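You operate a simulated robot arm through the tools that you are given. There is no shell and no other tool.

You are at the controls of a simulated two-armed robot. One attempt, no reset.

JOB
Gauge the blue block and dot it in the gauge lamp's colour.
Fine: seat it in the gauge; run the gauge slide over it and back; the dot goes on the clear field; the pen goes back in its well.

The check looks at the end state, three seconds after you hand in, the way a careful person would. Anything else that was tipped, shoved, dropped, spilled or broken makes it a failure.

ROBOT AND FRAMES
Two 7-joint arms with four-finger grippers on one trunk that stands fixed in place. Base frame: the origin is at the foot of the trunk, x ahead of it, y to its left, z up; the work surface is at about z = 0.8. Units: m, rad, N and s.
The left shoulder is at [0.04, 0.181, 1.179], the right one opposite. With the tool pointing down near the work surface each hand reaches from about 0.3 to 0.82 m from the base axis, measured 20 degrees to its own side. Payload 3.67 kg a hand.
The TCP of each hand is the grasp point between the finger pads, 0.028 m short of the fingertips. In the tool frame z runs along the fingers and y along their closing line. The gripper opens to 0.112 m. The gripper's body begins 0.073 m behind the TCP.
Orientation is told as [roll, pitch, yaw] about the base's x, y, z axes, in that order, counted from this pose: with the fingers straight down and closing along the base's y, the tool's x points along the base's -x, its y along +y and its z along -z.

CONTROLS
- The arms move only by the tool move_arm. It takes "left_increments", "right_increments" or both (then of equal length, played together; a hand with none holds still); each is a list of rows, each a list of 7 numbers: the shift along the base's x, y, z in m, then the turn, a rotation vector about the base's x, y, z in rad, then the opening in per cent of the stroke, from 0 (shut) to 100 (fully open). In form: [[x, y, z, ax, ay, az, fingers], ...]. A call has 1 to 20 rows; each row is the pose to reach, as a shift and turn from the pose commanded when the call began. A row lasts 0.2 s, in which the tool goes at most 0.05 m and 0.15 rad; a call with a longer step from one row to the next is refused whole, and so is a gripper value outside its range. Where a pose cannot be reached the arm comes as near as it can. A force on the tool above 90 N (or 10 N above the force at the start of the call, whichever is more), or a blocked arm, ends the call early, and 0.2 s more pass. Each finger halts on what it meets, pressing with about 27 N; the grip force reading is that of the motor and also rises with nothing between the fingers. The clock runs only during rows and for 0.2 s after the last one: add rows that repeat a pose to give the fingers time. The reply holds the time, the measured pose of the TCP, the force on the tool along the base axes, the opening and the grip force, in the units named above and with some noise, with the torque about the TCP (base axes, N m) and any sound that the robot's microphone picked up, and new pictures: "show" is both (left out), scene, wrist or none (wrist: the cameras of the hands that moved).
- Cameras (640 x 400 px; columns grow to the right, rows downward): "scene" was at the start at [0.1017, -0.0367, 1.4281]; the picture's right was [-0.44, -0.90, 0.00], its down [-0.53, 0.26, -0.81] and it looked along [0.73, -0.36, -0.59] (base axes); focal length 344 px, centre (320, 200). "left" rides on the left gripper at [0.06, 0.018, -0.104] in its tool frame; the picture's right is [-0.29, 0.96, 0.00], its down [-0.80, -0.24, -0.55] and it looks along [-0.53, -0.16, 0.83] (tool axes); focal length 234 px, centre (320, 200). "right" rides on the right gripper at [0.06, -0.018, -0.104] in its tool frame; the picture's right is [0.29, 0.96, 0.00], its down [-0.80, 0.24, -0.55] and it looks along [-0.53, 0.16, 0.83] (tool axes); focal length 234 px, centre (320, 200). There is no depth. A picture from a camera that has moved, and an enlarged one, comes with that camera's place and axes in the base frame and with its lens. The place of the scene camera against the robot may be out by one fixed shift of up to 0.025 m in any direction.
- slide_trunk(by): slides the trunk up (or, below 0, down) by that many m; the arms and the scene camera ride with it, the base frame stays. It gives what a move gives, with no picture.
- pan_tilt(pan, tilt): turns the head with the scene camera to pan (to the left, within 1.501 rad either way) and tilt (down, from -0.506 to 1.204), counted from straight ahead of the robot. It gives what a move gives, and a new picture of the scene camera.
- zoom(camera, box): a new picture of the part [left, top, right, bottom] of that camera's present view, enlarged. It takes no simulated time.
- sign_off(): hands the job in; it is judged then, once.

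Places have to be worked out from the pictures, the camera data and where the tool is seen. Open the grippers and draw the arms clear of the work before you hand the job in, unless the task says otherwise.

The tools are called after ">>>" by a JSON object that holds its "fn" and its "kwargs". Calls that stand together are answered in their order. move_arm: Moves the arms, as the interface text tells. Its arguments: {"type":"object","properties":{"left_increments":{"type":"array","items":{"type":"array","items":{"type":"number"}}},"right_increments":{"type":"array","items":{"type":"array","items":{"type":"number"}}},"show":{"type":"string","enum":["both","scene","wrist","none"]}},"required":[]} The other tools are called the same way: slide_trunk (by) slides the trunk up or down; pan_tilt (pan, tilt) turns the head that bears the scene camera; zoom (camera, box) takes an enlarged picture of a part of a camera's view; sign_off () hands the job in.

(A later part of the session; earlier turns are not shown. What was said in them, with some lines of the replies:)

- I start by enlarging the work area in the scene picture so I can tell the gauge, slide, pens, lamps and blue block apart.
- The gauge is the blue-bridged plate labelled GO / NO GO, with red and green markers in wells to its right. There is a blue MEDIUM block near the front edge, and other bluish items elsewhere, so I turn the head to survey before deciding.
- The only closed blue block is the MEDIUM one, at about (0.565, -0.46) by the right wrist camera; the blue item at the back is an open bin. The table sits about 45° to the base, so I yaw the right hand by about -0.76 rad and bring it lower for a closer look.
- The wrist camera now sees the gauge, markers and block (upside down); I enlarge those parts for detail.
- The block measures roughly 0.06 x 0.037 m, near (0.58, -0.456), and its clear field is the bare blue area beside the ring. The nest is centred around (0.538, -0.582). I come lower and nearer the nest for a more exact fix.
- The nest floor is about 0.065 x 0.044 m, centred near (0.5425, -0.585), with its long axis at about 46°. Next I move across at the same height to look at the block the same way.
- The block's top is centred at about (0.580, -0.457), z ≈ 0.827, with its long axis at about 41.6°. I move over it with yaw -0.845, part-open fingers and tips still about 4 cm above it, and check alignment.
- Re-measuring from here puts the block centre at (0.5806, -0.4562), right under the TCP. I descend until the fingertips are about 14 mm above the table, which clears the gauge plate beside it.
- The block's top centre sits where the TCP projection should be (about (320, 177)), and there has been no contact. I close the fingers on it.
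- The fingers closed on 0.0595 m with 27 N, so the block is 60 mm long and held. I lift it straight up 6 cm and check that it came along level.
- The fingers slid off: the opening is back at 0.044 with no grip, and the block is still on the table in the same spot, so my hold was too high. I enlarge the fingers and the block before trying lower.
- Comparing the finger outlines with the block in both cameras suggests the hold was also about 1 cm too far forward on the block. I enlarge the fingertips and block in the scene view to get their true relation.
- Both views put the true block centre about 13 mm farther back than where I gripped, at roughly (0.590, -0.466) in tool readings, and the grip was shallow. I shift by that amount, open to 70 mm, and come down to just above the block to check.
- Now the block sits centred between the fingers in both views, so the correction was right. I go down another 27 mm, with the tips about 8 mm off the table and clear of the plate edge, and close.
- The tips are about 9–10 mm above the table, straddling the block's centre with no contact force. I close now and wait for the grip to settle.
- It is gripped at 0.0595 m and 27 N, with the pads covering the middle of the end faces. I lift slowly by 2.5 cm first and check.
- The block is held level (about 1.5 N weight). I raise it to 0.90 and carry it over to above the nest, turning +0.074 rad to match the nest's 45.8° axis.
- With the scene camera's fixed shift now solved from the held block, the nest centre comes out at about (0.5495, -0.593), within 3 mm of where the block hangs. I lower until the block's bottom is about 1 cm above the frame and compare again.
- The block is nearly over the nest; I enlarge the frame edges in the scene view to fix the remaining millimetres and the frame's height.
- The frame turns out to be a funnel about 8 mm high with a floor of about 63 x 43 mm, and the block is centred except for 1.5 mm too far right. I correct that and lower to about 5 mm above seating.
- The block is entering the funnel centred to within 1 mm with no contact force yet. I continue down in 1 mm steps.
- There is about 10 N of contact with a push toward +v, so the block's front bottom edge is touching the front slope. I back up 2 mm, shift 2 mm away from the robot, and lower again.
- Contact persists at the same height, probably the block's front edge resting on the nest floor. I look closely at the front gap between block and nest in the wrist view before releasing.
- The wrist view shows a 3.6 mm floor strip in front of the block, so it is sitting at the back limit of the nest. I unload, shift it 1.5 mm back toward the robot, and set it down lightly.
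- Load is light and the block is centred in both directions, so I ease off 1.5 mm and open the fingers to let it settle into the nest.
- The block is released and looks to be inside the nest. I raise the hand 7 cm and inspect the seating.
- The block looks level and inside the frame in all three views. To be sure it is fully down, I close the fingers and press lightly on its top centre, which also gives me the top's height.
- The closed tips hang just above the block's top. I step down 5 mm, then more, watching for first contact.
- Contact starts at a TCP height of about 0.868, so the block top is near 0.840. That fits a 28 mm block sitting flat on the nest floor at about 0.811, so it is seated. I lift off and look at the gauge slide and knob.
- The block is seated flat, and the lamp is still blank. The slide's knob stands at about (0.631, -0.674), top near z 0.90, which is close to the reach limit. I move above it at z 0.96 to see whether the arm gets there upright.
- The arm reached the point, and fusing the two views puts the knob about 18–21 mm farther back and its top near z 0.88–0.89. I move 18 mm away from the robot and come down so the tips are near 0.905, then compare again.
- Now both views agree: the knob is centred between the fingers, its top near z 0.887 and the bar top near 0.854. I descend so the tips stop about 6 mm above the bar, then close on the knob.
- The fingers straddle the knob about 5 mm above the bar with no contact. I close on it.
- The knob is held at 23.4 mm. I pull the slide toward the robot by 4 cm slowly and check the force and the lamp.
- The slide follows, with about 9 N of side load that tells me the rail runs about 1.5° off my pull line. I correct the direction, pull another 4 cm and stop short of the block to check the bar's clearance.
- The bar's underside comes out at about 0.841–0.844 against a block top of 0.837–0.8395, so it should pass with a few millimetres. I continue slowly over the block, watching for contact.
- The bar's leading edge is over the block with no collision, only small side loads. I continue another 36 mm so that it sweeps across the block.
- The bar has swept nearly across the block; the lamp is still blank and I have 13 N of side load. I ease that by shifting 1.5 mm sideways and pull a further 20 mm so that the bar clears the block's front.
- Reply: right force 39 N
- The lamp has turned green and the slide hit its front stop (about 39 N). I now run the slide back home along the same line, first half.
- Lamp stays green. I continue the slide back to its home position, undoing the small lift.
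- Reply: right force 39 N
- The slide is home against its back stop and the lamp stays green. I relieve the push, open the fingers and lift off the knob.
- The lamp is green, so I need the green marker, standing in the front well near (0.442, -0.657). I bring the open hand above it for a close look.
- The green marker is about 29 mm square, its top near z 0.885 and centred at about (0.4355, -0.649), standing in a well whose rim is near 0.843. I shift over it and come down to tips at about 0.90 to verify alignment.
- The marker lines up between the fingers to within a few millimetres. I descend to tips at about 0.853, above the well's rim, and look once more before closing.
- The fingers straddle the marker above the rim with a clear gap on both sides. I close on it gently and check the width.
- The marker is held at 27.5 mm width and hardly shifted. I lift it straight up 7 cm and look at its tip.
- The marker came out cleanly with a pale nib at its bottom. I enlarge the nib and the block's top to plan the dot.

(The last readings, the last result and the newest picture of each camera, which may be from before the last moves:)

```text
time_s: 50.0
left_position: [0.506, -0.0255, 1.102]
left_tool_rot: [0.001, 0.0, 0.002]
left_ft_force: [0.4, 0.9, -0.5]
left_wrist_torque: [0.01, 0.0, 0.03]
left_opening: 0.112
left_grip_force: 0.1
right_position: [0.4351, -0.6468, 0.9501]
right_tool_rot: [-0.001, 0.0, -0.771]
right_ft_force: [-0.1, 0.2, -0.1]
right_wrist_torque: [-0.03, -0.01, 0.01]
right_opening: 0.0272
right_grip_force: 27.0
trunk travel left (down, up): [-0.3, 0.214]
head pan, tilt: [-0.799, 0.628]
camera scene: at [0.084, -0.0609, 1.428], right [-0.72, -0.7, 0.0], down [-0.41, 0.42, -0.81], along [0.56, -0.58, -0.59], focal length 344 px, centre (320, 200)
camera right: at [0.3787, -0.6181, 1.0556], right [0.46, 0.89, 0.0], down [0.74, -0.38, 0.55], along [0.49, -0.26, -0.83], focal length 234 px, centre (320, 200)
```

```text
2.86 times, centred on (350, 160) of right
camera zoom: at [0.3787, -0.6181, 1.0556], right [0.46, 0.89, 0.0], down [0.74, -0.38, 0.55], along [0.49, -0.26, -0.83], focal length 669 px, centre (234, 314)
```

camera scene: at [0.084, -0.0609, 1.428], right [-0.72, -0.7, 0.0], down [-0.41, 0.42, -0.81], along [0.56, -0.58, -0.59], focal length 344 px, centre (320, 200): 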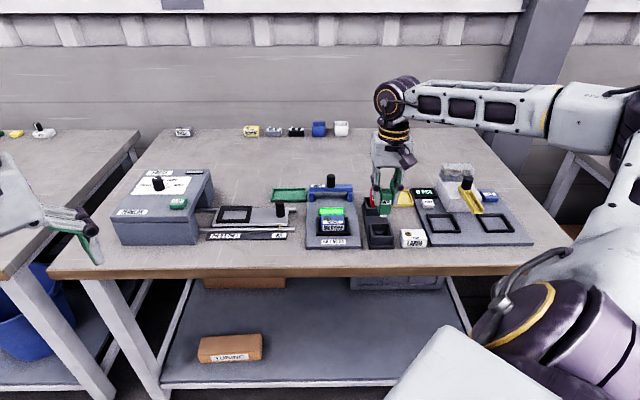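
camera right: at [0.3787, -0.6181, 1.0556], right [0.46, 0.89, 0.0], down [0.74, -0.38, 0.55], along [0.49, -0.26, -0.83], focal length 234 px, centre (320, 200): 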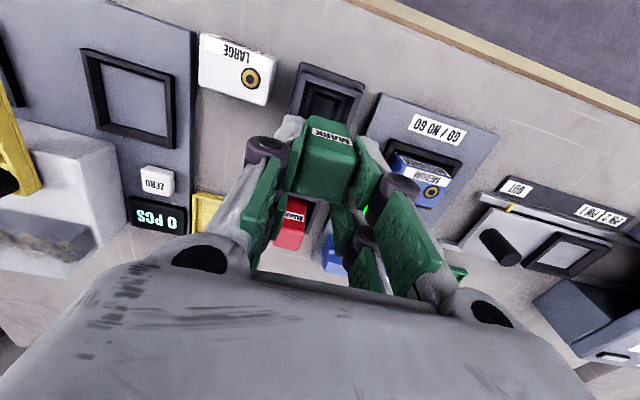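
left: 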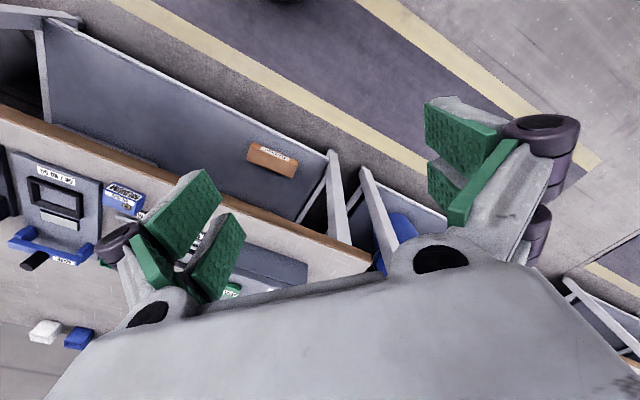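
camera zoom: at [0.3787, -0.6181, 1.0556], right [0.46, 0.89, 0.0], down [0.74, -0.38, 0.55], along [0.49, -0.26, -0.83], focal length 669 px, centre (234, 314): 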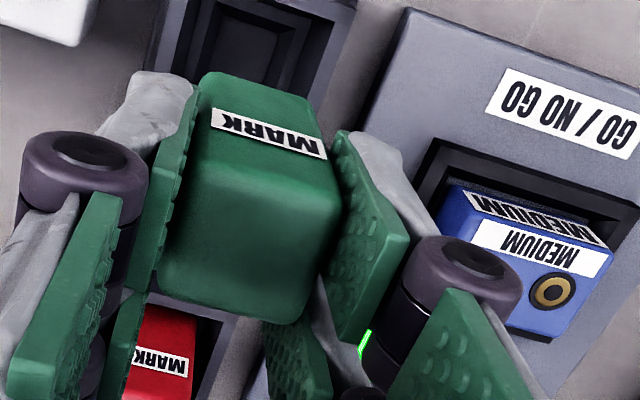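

The clear field is the bare area right of the ring, about 31 x 25 mm, and the nib is about 16 mm wide with its bottom roughly 68 mm below the TCP. I carry the marker to just above the middle of that field and check alignment.

>>> {"fn": "move_arm", "kwargs": {"right_increments": [[0.0276, 0.0106, 0, 0, 0, 0, 15], [0.0552, 0.0212, 0, 0, 0, 0, 15], [0.0828, 0.0318, 0, 0, 0, 0, 15], [0.1104, 0.0424, 0, 0, 0, 0, 15], [0.1104, 0.0424, -0.0166, 0, 0, 0, 15], [0.1104, 0.0424, -0.0166, 0, 0, 0, 15]], "show": "none"}}

>>> {"fn": "zoom", "kwargs": {"camera": "scene", "box": [316, 203, 356, 238]}}

>>> {"fn": "zoom", "kwargs": {"camera": "left", "box": [20, 150, 90, 230]}}

>>> {"fn": "zoom", "kwargs": {"camera": "right", "box": [230, 60, 430, 230]}}

```text
time_s: 51.4
left_position: [0.507, -0.0245, 1.1025]
left_tool_rot: [0.001, 0.0, 0.003]
left_ft_force: [-0.2, 0.4, 0.3]
left_wrist_torque: [-0.02, 0.02, 0.01]
left_opening: 0.112
left_grip_force: 0.1
right_position: [0.5472, -0.6034, 0.9341]
right_tool_rot: [0.0, -0.001, -0.772]
right_ft_force: [-0.2, 0.6, -0.3]
right_wrist_torque: [0.0, 0.0, 0.01]
right_opening: 0.0273
right_grip_force: 26.6
trunk travel left (down, up): [-0.3, 0.214]
head pan, tilt: [-0.799, 0.628]
```

```text
11.43 times, centred on (336, 220) of scene
camera zoom: at [0.0846, -0.0606, 1.428], right [-0.72, -0.7, 0.0], down [-0.41, 0.42, -0.81], along [0.56, -0.58, -0.59], focal length 3936 px, centre (137, -34)
```

zoom: 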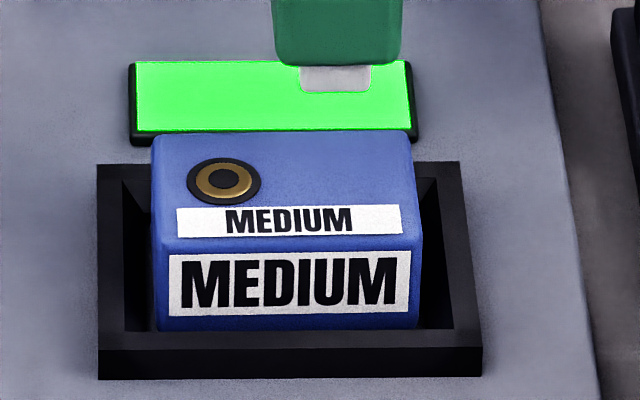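

```text
5.00 times, centred on (55, 190) of left
camera zoom: at [0.4471, -0.0062, 1.2049], right [0.29, 0.96, 0.0], down [0.8, -0.24, 0.55], along [0.53, -0.16, -0.83], focal length 1171 px, centre (1645, 250)
```

zoom: 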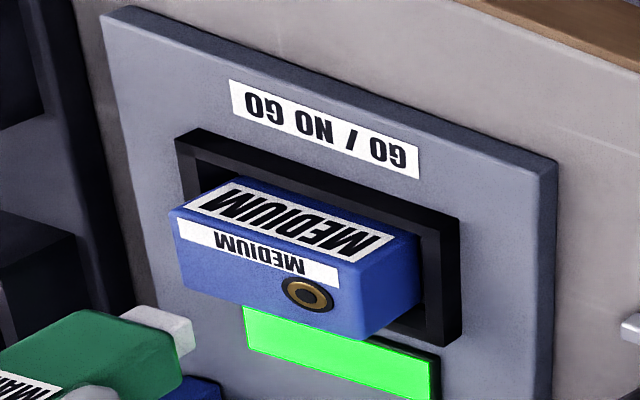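

```text
2.35 times, centred on (330, 145) of right
camera zoom: at [0.49, -0.5745, 1.0383], right [0.46, 0.89, 0.0], down [0.74, -0.38, 0.55], along [0.49, -0.26, -0.83], focal length 551 px, centre (296, 329)
```

zoom: 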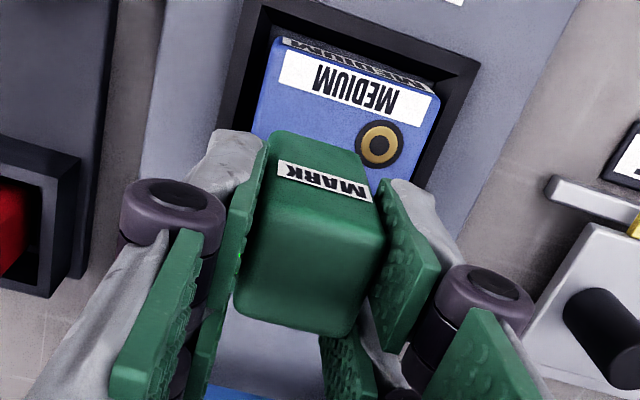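

The nib hangs about 27 mm above the top; projecting it straight down puts it about 3 mm too far back. I correct that and lower to about 6 mm above the surface for a final check.

>>> {"fn": "move_arm", "kwargs": {"right_increments": [[-0.0021, 0.0013, 0, 0, 0, 0, 15], [-0.0021, 0.0013, -0.01, 0, 0, 0, 15], [-0.0021, 0.0013, -0.016, 0, 0, 0, 15], [-0.0021, 0.0013, -0.02, 0, 0, 0, 15], [-0.0021, 0.0013, -0.02, 0, 0, 0, 15]], "show": "none"}}

>>> {"fn": "zoom", "kwargs": {"camera": "scene", "box": [316, 203, 356, 238]}}

>>> {"fn": "zoom", "kwargs": {"camera": "left", "box": [20, 150, 90, 230]}}

>>> {"fn": "zoom", "kwargs": {"camera": "right", "box": [230, 60, 430, 230]}}

```text
time_s: 52.6
left_position: [0.5062, -0.024, 1.1032]
left_tool_rot: [0.0, 0.0, 0.001]
left_ft_force: [0.0, -1.0, 1.4]
left_wrist_torque: [0.03, 0.02, 0.0]
left_opening: 0.112
left_grip_force: 0.1
right_position: [0.5438, -0.6025, 0.9136]
right_tool_rot: [0.001, 0.001, -0.771]
right_ft_force: [0.3, 0.4, -1.1]
right_wrist_torque: [0.03, 0.02, -0.02]
right_opening: 0.0275
right_grip_force: 27.2
trunk travel left (down, up): [-0.3, 0.214]
head pan, tilt: [-0.799, 0.628]
```

```text
11.43 times, centred on (336, 220) of scene
camera zoom: at [0.0842, -0.0611, 1.428], right [-0.72, -0.7, 0.0], down [-0.41, 0.42, -0.81], along [0.56, -0.58, -0.59], focal length 3936 px, centre (137, -34)
```

zoom: 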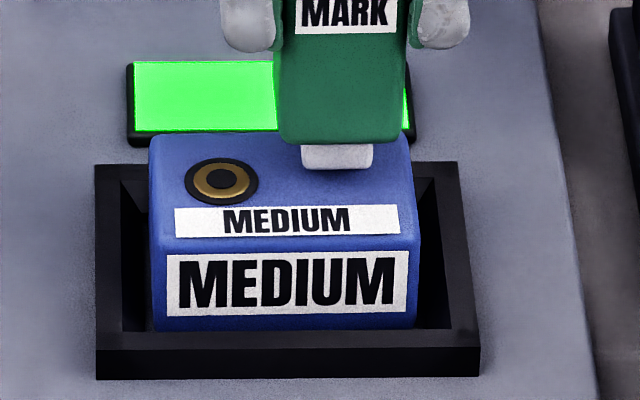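

```text
5.00 times, centred on (55, 190) of left
camera zoom: at [0.4468, -0.0067, 1.2051], right [0.29, 0.96, 0.0], down [0.8, -0.24, 0.55], along [0.53, -0.16, -0.83], focal length 1171 px, centre (1645, 250)
```

zoom: 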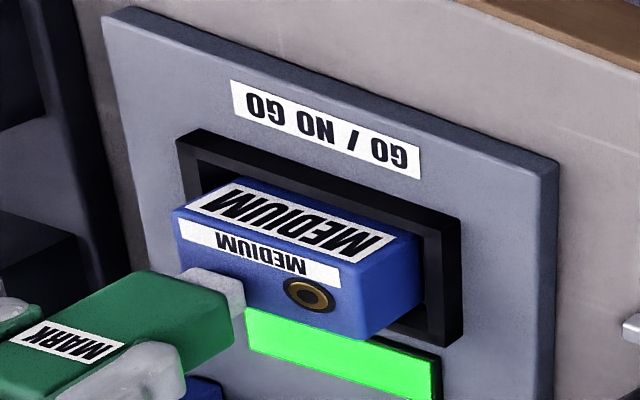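

```text
2.35 times, centred on (330, 145) of right
camera zoom: at [0.4873, -0.5738, 1.018], right [0.46, 0.89, 0.0], down [0.74, -0.38, 0.55], along [0.49, -0.26, -0.83], focal length 551 px, centre (296, 329)
```

zoom: 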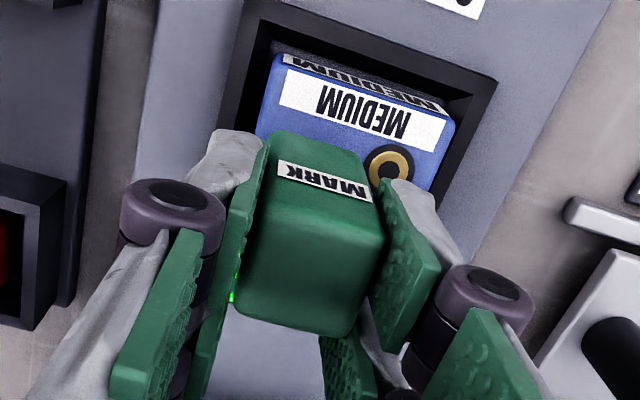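

The nib is now over the centre of the clear field, clear of the ring and label. I lower it the last millimetres in small steps, reading the force.

>>> {"fn": "move_arm", "kwargs": {"right_increments": [[0, 0, -0.002, 0, 0, 0, 15], [0, 0, -0.004, 0, 0, 0, 15], [0, 0, -0.005, 0, 0, 0, 15]], "show": "none"}}

>>> {"fn": "zoom", "kwargs": {"camera": "scene", "box": [321, 208, 351, 234]}}

```text
time_s: 53.4
left_position: [0.5062, -0.0258, 1.1016]
left_tool_rot: [0.0, 0.0, 0.001]
left_ft_force: [0.3, 0.2, 0.6]
left_wrist_torque: [0.01, -0.02, -0.01]
left_opening: 0.112
left_grip_force: 0.0
right_position: [0.5436, -0.6024, 0.9105]
right_tool_rot: [0.003, -0.002, -0.771]
right_ft_force: [1.3, -1.9, 6.2]
right_wrist_torque: [-0.04, -0.04, 0.0]
right_opening: 0.0274
right_grip_force: 26.8
trunk travel left (down, up): [-0.3, 0.214]
head pan, tilt: [-0.799, 0.628]
```

```text
15.38 times, centred on (336, 221) of scene
camera zoom: at [0.0839, -0.0606, 1.4281], right [-0.72, -0.7, 0.0], down [-0.41, 0.42, -0.81], along [0.56, -0.58, -0.59], focal length 5298 px, centre (74, -123)
```

zoom: 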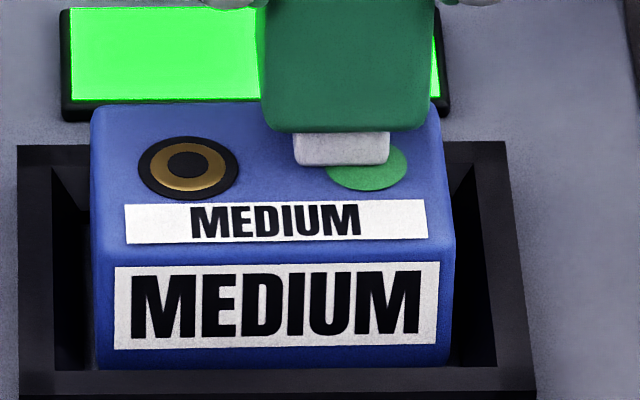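

Light contact at 6 N, and a green dot has appeared on the block within the clear field. I lift the marker straight off and look at the dot.

>>> {"fn": "move_arm", "kwargs": {"right_increments": [[0, 0, 0.004, 0, 0, 0, 15], [0, 0, 0.015, 0, 0, 0, 15], [0, 0, 0.03, 0, 0, 0, 15], [0, 0, 0.046, 0, 0, 0, 15]], "show": "none"}}

>>> {"fn": "zoom", "kwargs": {"camera": "scene", "box": [321, 208, 351, 234]}}

>>> {"fn": "zoom", "kwargs": {"camera": "left", "box": [20, 150, 90, 230]}}

```text
time_s: 54.4
left_position: [0.5055, -0.024, 1.1014]
left_tool_rot: [0.0, 0.0, 0.001]
left_ft_force: [-0.5, -0.7, 0.0]
left_wrist_torque: [0.0, -0.04, -0.02]
left_opening: 0.1121
left_grip_force: 0.1
right_position: [0.5436, -0.6017, 0.9559]
right_tool_rot: [0.001, 0.0, -0.771]
right_ft_force: [0.2, -0.4, 0.2]
right_wrist_torque: [0.01, 0.0, 0.0]
right_opening: 0.0274
right_grip_force: 27.4
trunk travel left (down, up): [-0.3, 0.214]
head pan, tilt: [-0.799, 0.628]
```

```text
15.38 times, centred on (336, 221) of scene
camera zoom: at [0.0839, -0.0608, 1.428], right [-0.72, -0.7, 0.0], down [-0.41, 0.42, -0.81], along [0.56, -0.58, -0.59], focal length 5298 px, centre (74, -123)
```

zoom: 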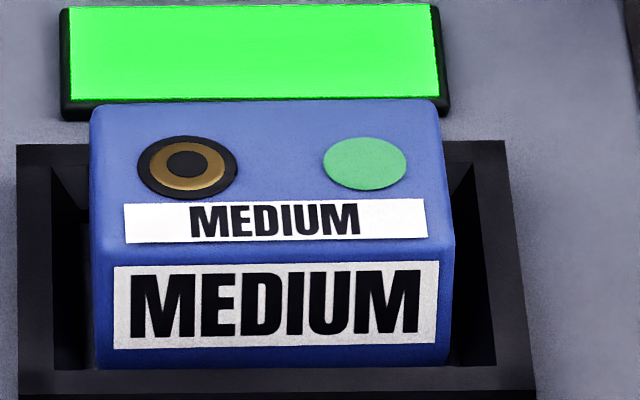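

```text
5.00 times, centred on (55, 190) of left
camera zoom: at [0.4465, -0.0064, 1.2052], right [0.29, 0.96, 0.0], down [0.8, -0.24, 0.55], along [0.53, -0.16, -0.83], focal length 1171 px, centre (1645, 250)
```

zoom: 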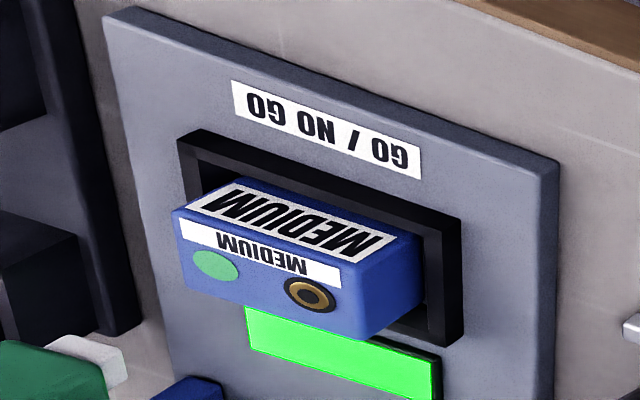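

A clean green dot sits in the clear field, clear of the ring and label, and the lamp is still green. Now I carry the marker back to above its well along the same path.

>>> {"fn": "move_arm", "kwargs": {"right_increments": [[-0.027, -0.0109, 0, 0, 0, 0, 15], [-0.0541, -0.0218, 0, 0, 0, 0, 15], [-0.0812, -0.0328, 0, 0, 0, 0, 15], [-0.1083, -0.0437, 0, 0, 0, 0, 15], [-0.1083, -0.0437, -0.0044, 0, 0, 0, 15], [-0.1083, -0.0437, -0.0044, 0, 0, 0, 15]], "show": "none"}}

>>> {"fn": "zoom", "kwargs": {"camera": "scene", "box": [355, 185, 415, 250]}}

>>> {"fn": "zoom", "kwargs": {"camera": "right", "box": [250, 90, 450, 230]}}

```text
time_s: 55.8
left_position: [0.5057, -0.025, 1.1037]
left_tool_rot: [0.0, 0.0, -0.001]
left_ft_force: [-1.5, 0.3, 0.3]
left_wrist_torque: [0.0, -0.03, -0.04]
left_opening: 0.1119
left_grip_force: 0.1
right_position: [0.4361, -0.6478, 0.9486]
right_tool_rot: [0.001, 0.0, -0.771]
right_ft_force: [0.0, -0.7, -0.5]
right_wrist_torque: [0.0, -0.02, 0.01]
right_opening: 0.0272
right_grip_force: 26.9
trunk travel left (down, up): [-0.3, 0.214]
head pan, tilt: [-0.799, 0.628]
```

```text
6.15 times, centred on (385, 218) of scene
camera zoom: at [0.0837, -0.0611, 1.428], right [-0.72, -0.7, 0.0], down [-0.41, 0.42, -0.81], along [0.56, -0.58, -0.59], focal length 2119 px, centre (-80, 92)
```

zoom: 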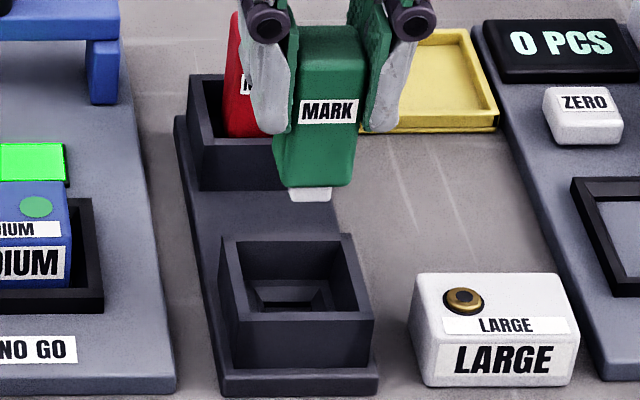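

```text
2.86 times, centred on (350, 160) of right
camera zoom: at [0.3787, -0.6189, 1.0533], right [0.46, 0.89, 0.0], down [0.74, -0.38, 0.55], along [0.49, -0.26, -0.83], focal length 669 px, centre (234, 314)
```

zoom: 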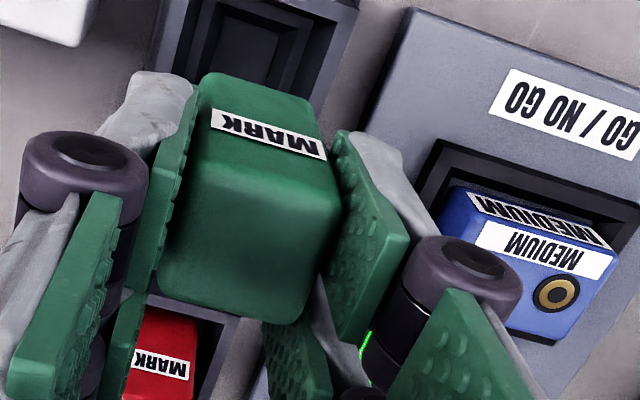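

The marker is back over the well within about 1 mm of the lift-out pose. I lower it 5 cm into the well and check.

>>> {"fn": "move_arm", "kwargs": {"right_increments": [[0, 0, -0.015, 0, 0, 0, 15], [0, 0, -0.03, 0, 0, 0, 15], [0, 0, -0.042, 0, 0, 0, 15], [0, 0, -0.05, 0, 0, 0, 15], [0, 0, -0.05, 0, 0, 0, 15]], "show": "none"}}

>>> {"fn": "zoom", "kwargs": {"camera": "scene", "box": [355, 190, 415, 250]}}

>>> {"fn": "zoom", "kwargs": {"camera": "right", "box": [230, 60, 430, 230]}}

```text
time_s: 57.0
left_position: [0.5056, -0.0253, 1.1022]
left_tool_rot: [0.0, -0.002, 0.003]
left_ft_force: [0.2, 0.2, 0.4]
left_wrist_torque: [0.02, 0.03, 0.02]
left_opening: 0.1121
left_grip_force: 0.1
right_position: [0.4352, -0.6483, 0.8999]
right_tool_rot: [0.0, 0.0, -0.77]
right_ft_force: [0.1, 0.6, -1.8]
right_wrist_torque: [0.0, -0.02, 0.01]
right_opening: 0.0273
right_grip_force: 27.1
trunk travel left (down, up): [-0.3, 0.214]
head pan, tilt: [-0.799, 0.628]
```

```text
6.67 times, centred on (385, 220) of scene
camera zoom: at [0.084, -0.061, 1.428], right [-0.72, -0.7, 0.0], down [-0.41, 0.42, -0.81], along [0.56, -0.58, -0.59], focal length 2296 px, centre (-113, 67)
```

zoom: 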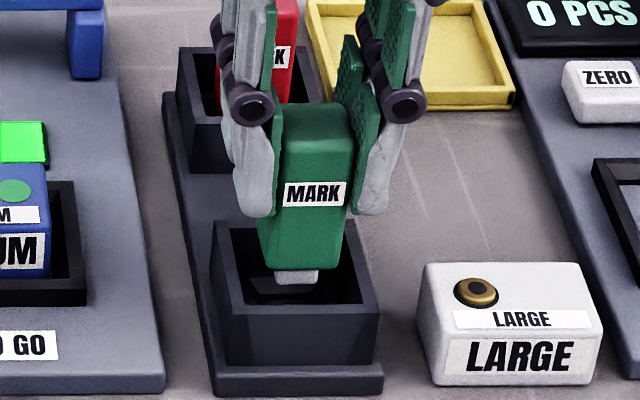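

```text
2.35 times, centred on (330, 145) of right
camera zoom: at [0.3788, -0.6186, 1.0054], right [0.46, 0.89, 0.0], down [0.74, -0.38, 0.55], along [0.49, -0.26, -0.83], focal length 551 px, centre (296, 329)
```

zoom: 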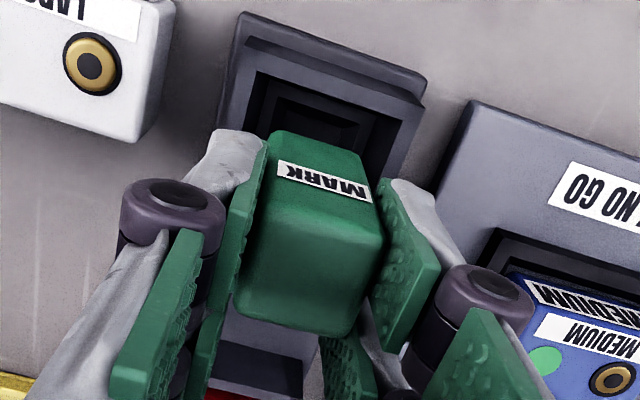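

The nib is entering the well's funnel. I continue down 15 mm, shifting 1 mm to match the original grasp line, and watch the force.

>>> {"fn": "move_arm", "kwargs": {"right_increments": [[-0.0008, 0.0008, -0.003, 0, 0, 0, 15], [-0.0008, 0.0008, -0.008, 0, 0, 0, 15], [-0.0008, 0.0008, -0.012, 0, 0, 0, 15], [-0.0008, 0.0008, -0.015, 0, 0, 0, 15], [-0.0008, 0.0008, -0.015, 0, 0, 0, 15]], "show": "none"}}

>>> {"fn": "zoom", "kwargs": {"camera": "scene", "box": [355, 190, 415, 250]}}

```text
time_s: 58.2
left_position: [0.5064, -0.025, 1.1012]
left_tool_rot: [0.0, 0.001, 0.0]
left_ft_force: [-0.2, -0.5, -0.2]
left_wrist_torque: [0.01, -0.03, -0.06]
left_opening: 0.112
left_grip_force: 0.1
right_position: [0.4342, -0.6465, 0.8842]
right_tool_rot: [0.001, 0.0, -0.772]
right_ft_force: [-0.3, 0.6, -0.6]
right_wrist_torque: [-0.01, 0.01, 0.02]
right_opening: 0.0276
right_grip_force: 27.2
trunk travel left (down, up): [-0.3, 0.214]
head pan, tilt: [-0.799, 0.628]
```

```text
6.67 times, centred on (385, 220) of scene
camera zoom: at [0.0841, -0.0611, 1.428], right [-0.72, -0.7, 0.0], down [-0.41, 0.42, -0.81], along [0.56, -0.58, -0.59], focal length 2296 px, centre (-113, 67)
```

zoom: 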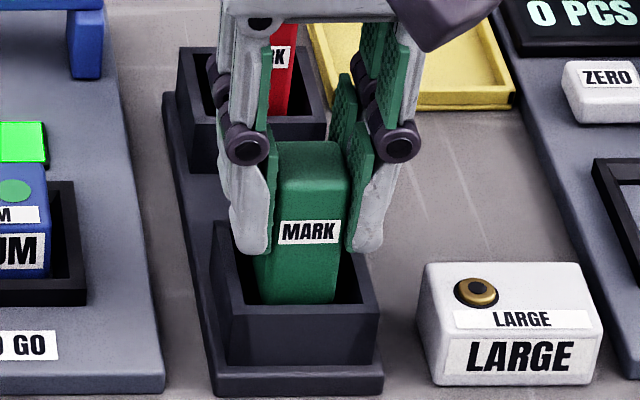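

No contact yet at 0.884, with 3–4 mm left to the grasp height. I lower in 1 mm steps until it touches.

>>> {"fn": "move_arm", "kwargs": {"right_increments": [[0, 0, -0.0015, 0, 0, 0, 15], [0, 0, -0.0025, 0, 0, 0, 15], [0, 0, -0.0035, 0, 0, 0, 15], [0, 0, -0.0035, 0, 0, 0, 15]], "show": "none"}}

>>> {"fn": "zoom", "kwargs": {"camera": "scene", "box": [355, 190, 415, 250]}}

```text
time_s: 59.2
left_position: [0.5061, -0.0251, 1.1027]
left_tool_rot: [0.0, 0.0, 0.002]
left_ft_force: [-0.6, -0.1, -0.3]
left_wrist_torque: [-0.02, -0.01, -0.01]
left_opening: 0.1119
left_grip_force: 0.1
right_position: [0.4346, -0.6449, 0.8822]
right_tool_rot: [0.001, 0.002, -0.772]
right_ft_force: [0.9, 0.1, 0.0]
right_wrist_torque: [0.0, 0.0, 0.0]
right_opening: 0.0274
right_grip_force: 26.5
trunk travel left (down, up): [-0.3, 0.214]
head pan, tilt: [-0.799, 0.628]
```

```text
6.67 times, centred on (385, 220) of scene
camera zoom: at [0.0841, -0.0611, 1.428], right [-0.72, -0.7, 0.0], down [-0.41, 0.42, -0.81], along [0.56, -0.58, -0.59], focal length 2296 px, centre (-113, 67)
```

zoom: 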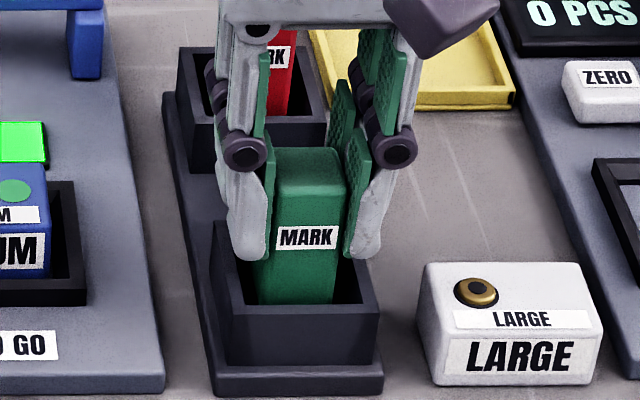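

Still no contact force, so I go down another 2 mm in half-millimetre steps.

>>> {"fn": "move_arm", "kwargs": {"right_increments": [[0, 0, -0.0007, 0, 0, 0, 15], [0, 0, -0.0014, 0, 0, 0, 15], [0, 0, -0.002, 0, 0, 0, 15], [0, 0, -0.002, 0, 0, 0, 15]], "show": "none"}}

>>> {"fn": "zoom", "kwargs": {"camera": "scene", "box": [355, 190, 415, 250]}}

>>> {"fn": "zoom", "kwargs": {"camera": "right", "box": [220, 50, 420, 230]}}

```text
time_s: 60.2
left_position: [0.5055, -0.0254, 1.1028]
left_tool_rot: [0.0, 0.001, 0.0]
left_ft_force: [-0.9, 0.0, 0.0]
left_wrist_torque: [-0.05, 0.01, -0.01]
left_opening: 0.112
left_grip_force: 0.0
right_position: [0.4339, -0.6471, 0.8816]
right_tool_rot: [0.0, -0.002, -0.771]
right_ft_force: [-0.2, -0.6, 5.8]
right_wrist_torque: [-0.07, 0.04, 0.01]
right_opening: 0.0275
right_grip_force: 27.2
trunk travel left (down, up): [-0.3, 0.214]
head pan, tilt: [-0.799, 0.628]
```

```text
6.67 times, centred on (385, 220) of scene
camera zoom: at [0.0836, -0.0605, 1.4281], right [-0.72, -0.7, 0.0], down [-0.41, 0.42, -0.81], along [0.56, -0.58, -0.59], focal length 2296 px, centre (-113, 67)
```

zoom: 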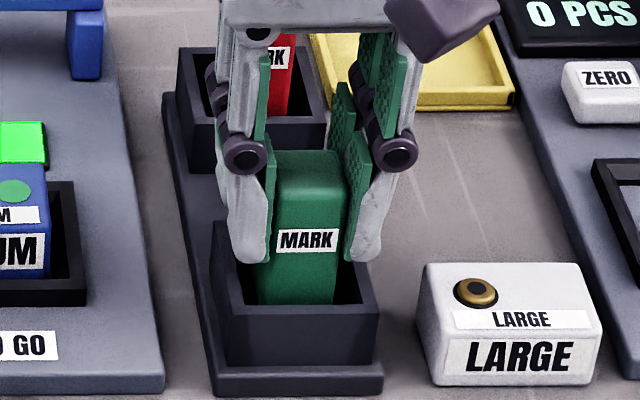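

```text
2.22 times, centred on (320, 140) of right
camera zoom: at [0.3776, -0.6168, 0.9851], right [0.46, 0.89, 0.0], down [0.74, -0.38, 0.56], along [0.49, -0.26, -0.83], focal length 520 px, centre (320, 333)
```

zoom: 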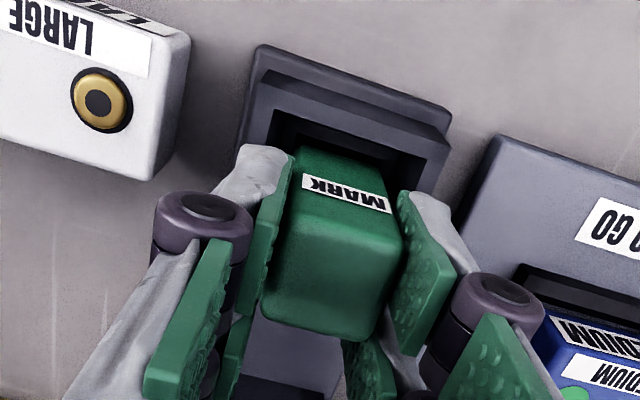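

Contact of 6 N at exactly the original grasp height, and the view matches the one at pick-up, so the marker is back on its seat. I ease off and open the fingers slowly.

>>> {"fn": "move_arm", "kwargs": {"right_increments": [[0, 0, 0.001, 0, 0, 0, 15], [0, 0, 0.001, 0, 0, 0, 27], [0, 0, 0.001, 0, 0, 0, 35], [0, 0, 0.001, 0, 0, 0, 48], [0, 0, 0.001, 0, 0, 0, 62], [0, 0, 0.001, 0, 0, 0, 62]], "show": "none"}}

>>> {"fn": "zoom", "kwargs": {"camera": "scene", "box": [355, 190, 415, 250]}}

>>> {"fn": "zoom", "kwargs": {"camera": "right", "box": [220, 50, 420, 230]}}

```text
time_s: 61.6
left_position: [0.5061, -0.0247, 1.1027]
left_tool_rot: [0.0, -0.001, 0.0]
left_ft_force: [-0.4, 0.2, 0.1]
left_wrist_torque: [-0.03, 0.03, 0.01]
left_opening: 0.1122
left_grip_force: 0.0
right_position: [0.434, -0.6448, 0.8803]
right_tool_rot: [0.001, 0.001, -0.771]
right_ft_force: [1.0, 0.0, -0.4]
right_wrist_torque: [-0.03, 0.01, 0.0]
right_opening: 0.0696
right_grip_force: 0.1
trunk travel left (down, up): [-0.3, 0.214]
head pan, tilt: [-0.799, 0.628]
```

```text
6.67 times, centred on (385, 220) of scene
camera zoom: at [0.0841, -0.0611, 1.428], right [-0.72, -0.7, 0.0], down [-0.41, 0.42, -0.81], along [0.56, -0.58, -0.59], focal length 2296 px, centre (-113, 67)
```

zoom: 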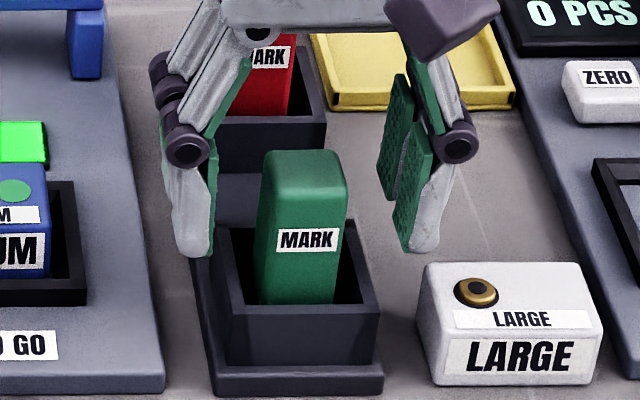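

```text
2.22 times, centred on (320, 140) of right
camera zoom: at [0.3778, -0.6169, 0.985], right [0.46, 0.89, 0.0], down [0.74, -0.38, 0.55], along [0.49, -0.26, -0.83], focal length 520 px, centre (320, 333)
```

zoom: 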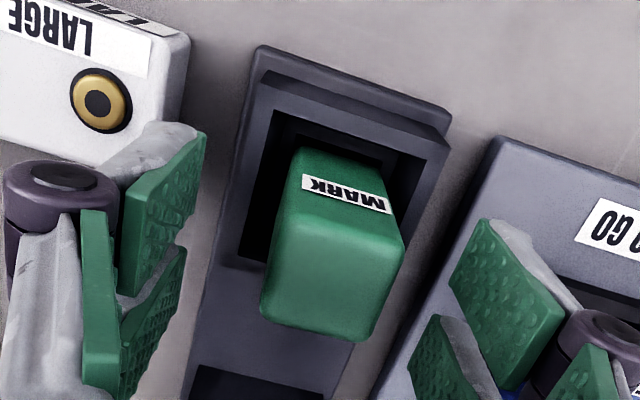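

The marker stands upright in its well just as before. I raise the hand straight up and draw it back clear of the work.

>>> {"fn": "move_arm", "kwargs": {"right_increments": [[0, 0, 0.01, 0, 0, 0, 62], [0, 0, 0.04, 0, 0, 0, 65], [0, 0, 0.08, 0, 0, 0, 80], [0, 0, 0.12, 0, 0, 0, 100], [0, 0, 0.16, 0, 0, 0, 100], [0, 0, 0.2, 0, 0, 0, 100], [-0.01, 0.03, 0.235, 0, 0, 0, 100], [-0.02, 0.06, 0.265, 0, 0, 0, 100], [-0.035, 0.1, 0.27, 0, 0, 0, 100], [-0.05, 0.14, 0.27, 0, 0, 0, 100], [-0.06, 0.18, 0.27, 0, 0, 0, 100], [-0.07, 0.22, 0.27, 0, 0, 0, 100]], "show": "both"}}

>>> {"fn": "zoom", "kwargs": {"camera": "scene", "box": [260, 150, 540, 260]}}

>>> {"fn": "zoom", "kwargs": {"camera": "scene", "box": [305, 170, 425, 255]}}

```text
time_s: 64.2
left_position: [0.506, -0.0243, 1.103]
left_tool_rot: [0.0, -0.001, -0.001]
left_ft_force: [-1.0, 0.8, 0.2]
left_wrist_torque: [0.02, 0.01, -0.04]
left_opening: 0.1119
left_grip_force: 0.0
right_position: [0.3661, -0.4254, 1.1508]
right_tool_rot: [0.0, -0.001, -0.772]
right_ft_force: [-0.3, 0.0, 0.8]
right_wrist_torque: [0.0, 0.0, -0.01]
right_opening: 0.1119
right_grip_force: 0.0
trunk travel left (down, up): [-0.3, 0.214]
head pan, tilt: [-0.799, 0.628]
camera scene: at [0.0841, -0.0602, 1.4281], right [-0.72, -0.7, 0.0], down [-0.41, 0.42, -0.81], along [0.56, -0.58, -0.59], focal length 344 px, centre (320, 200)
camera right: at [0.3081, -0.3971, 1.2546], right [0.46, 0.89, 0.0], down [0.74, -0.38, 0.55], along [0.49, -0.26, -0.83], focal length 234 px, centre (320, 200)
```

scene: 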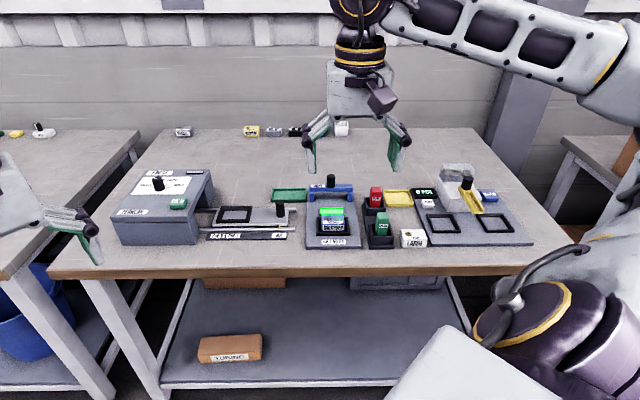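
right: 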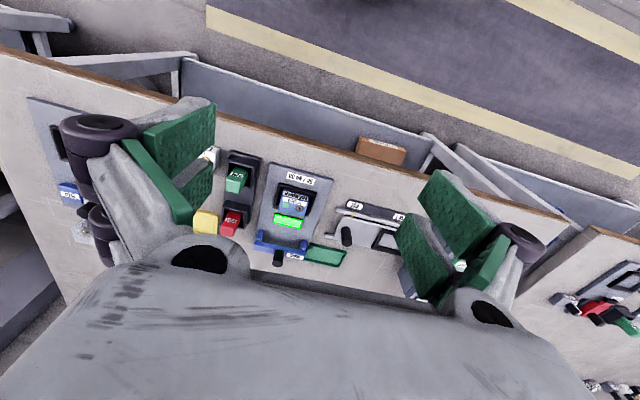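

```text
2.29 times, centred on (400, 205) of scene
camera zoom: at [0.0841, -0.0602, 1.4281], right [-0.72, -0.7, 0.0], down [-0.41, 0.42, -0.81], along [0.56, -0.58, -0.59], focal length 787 px, centre (137, 189)
```

zoom: 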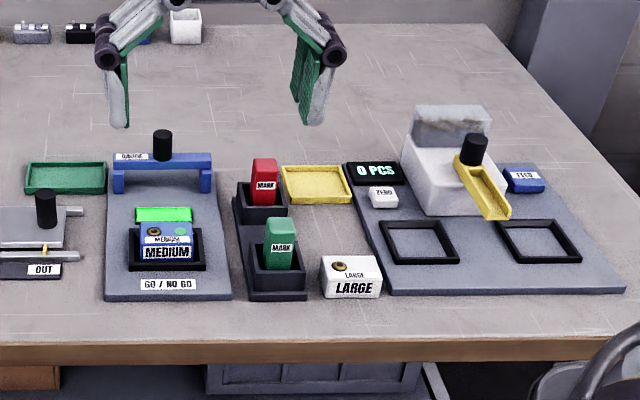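

```text
4.71 times, centred on (365, 212) of scene
camera zoom: at [0.0841, -0.0602, 1.4281], right [-0.72, -0.7, 0.0], down [-0.41, 0.42, -0.81], along [0.56, -0.58, -0.59], focal length 1620 px, centre (108, 141)
```

zoom: 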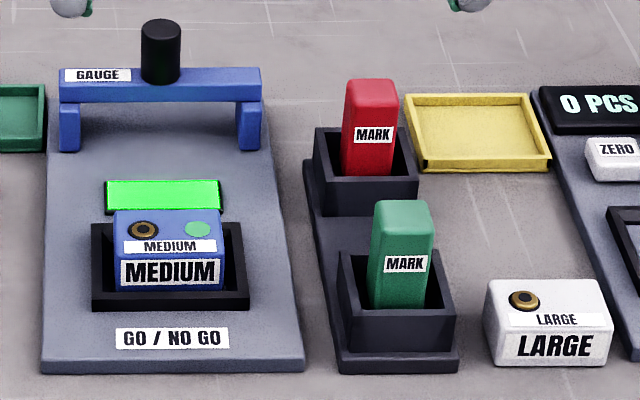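

Everything checks out: the block is seated in the gauge with a green dot on its clear field and the lamp is green. The slide is home, the green marker is back in its well, nothing else has moved, and both hands are open and clear. I hand the job in.

>>> {"fn": "sign_off", "kwargs": {}}

```text
The job is handed in.
```

The blue MEDIUM block is gauged and dotted green, and the job is handed in; I haven't seen the check's result.

- **Gauging:** I seated the block in the gauge, ran the slide over it to the front stop, where the lamp turned green, and ran it back to its home stop.
- **Dot:** One green dot is on the bare area of the block's top, clear of the ring and the label. The block is still seated in the gauge.
- **Pen:** The green marker is back upright in its well.
- **Everything else:** Nothing else was touched, the last pictures show nothing out of place, and both grippers are open and clear of the work.

My first grip on the block slipped off the top as I lifted. The block stayed on the table in the same spot, and the second grip held.
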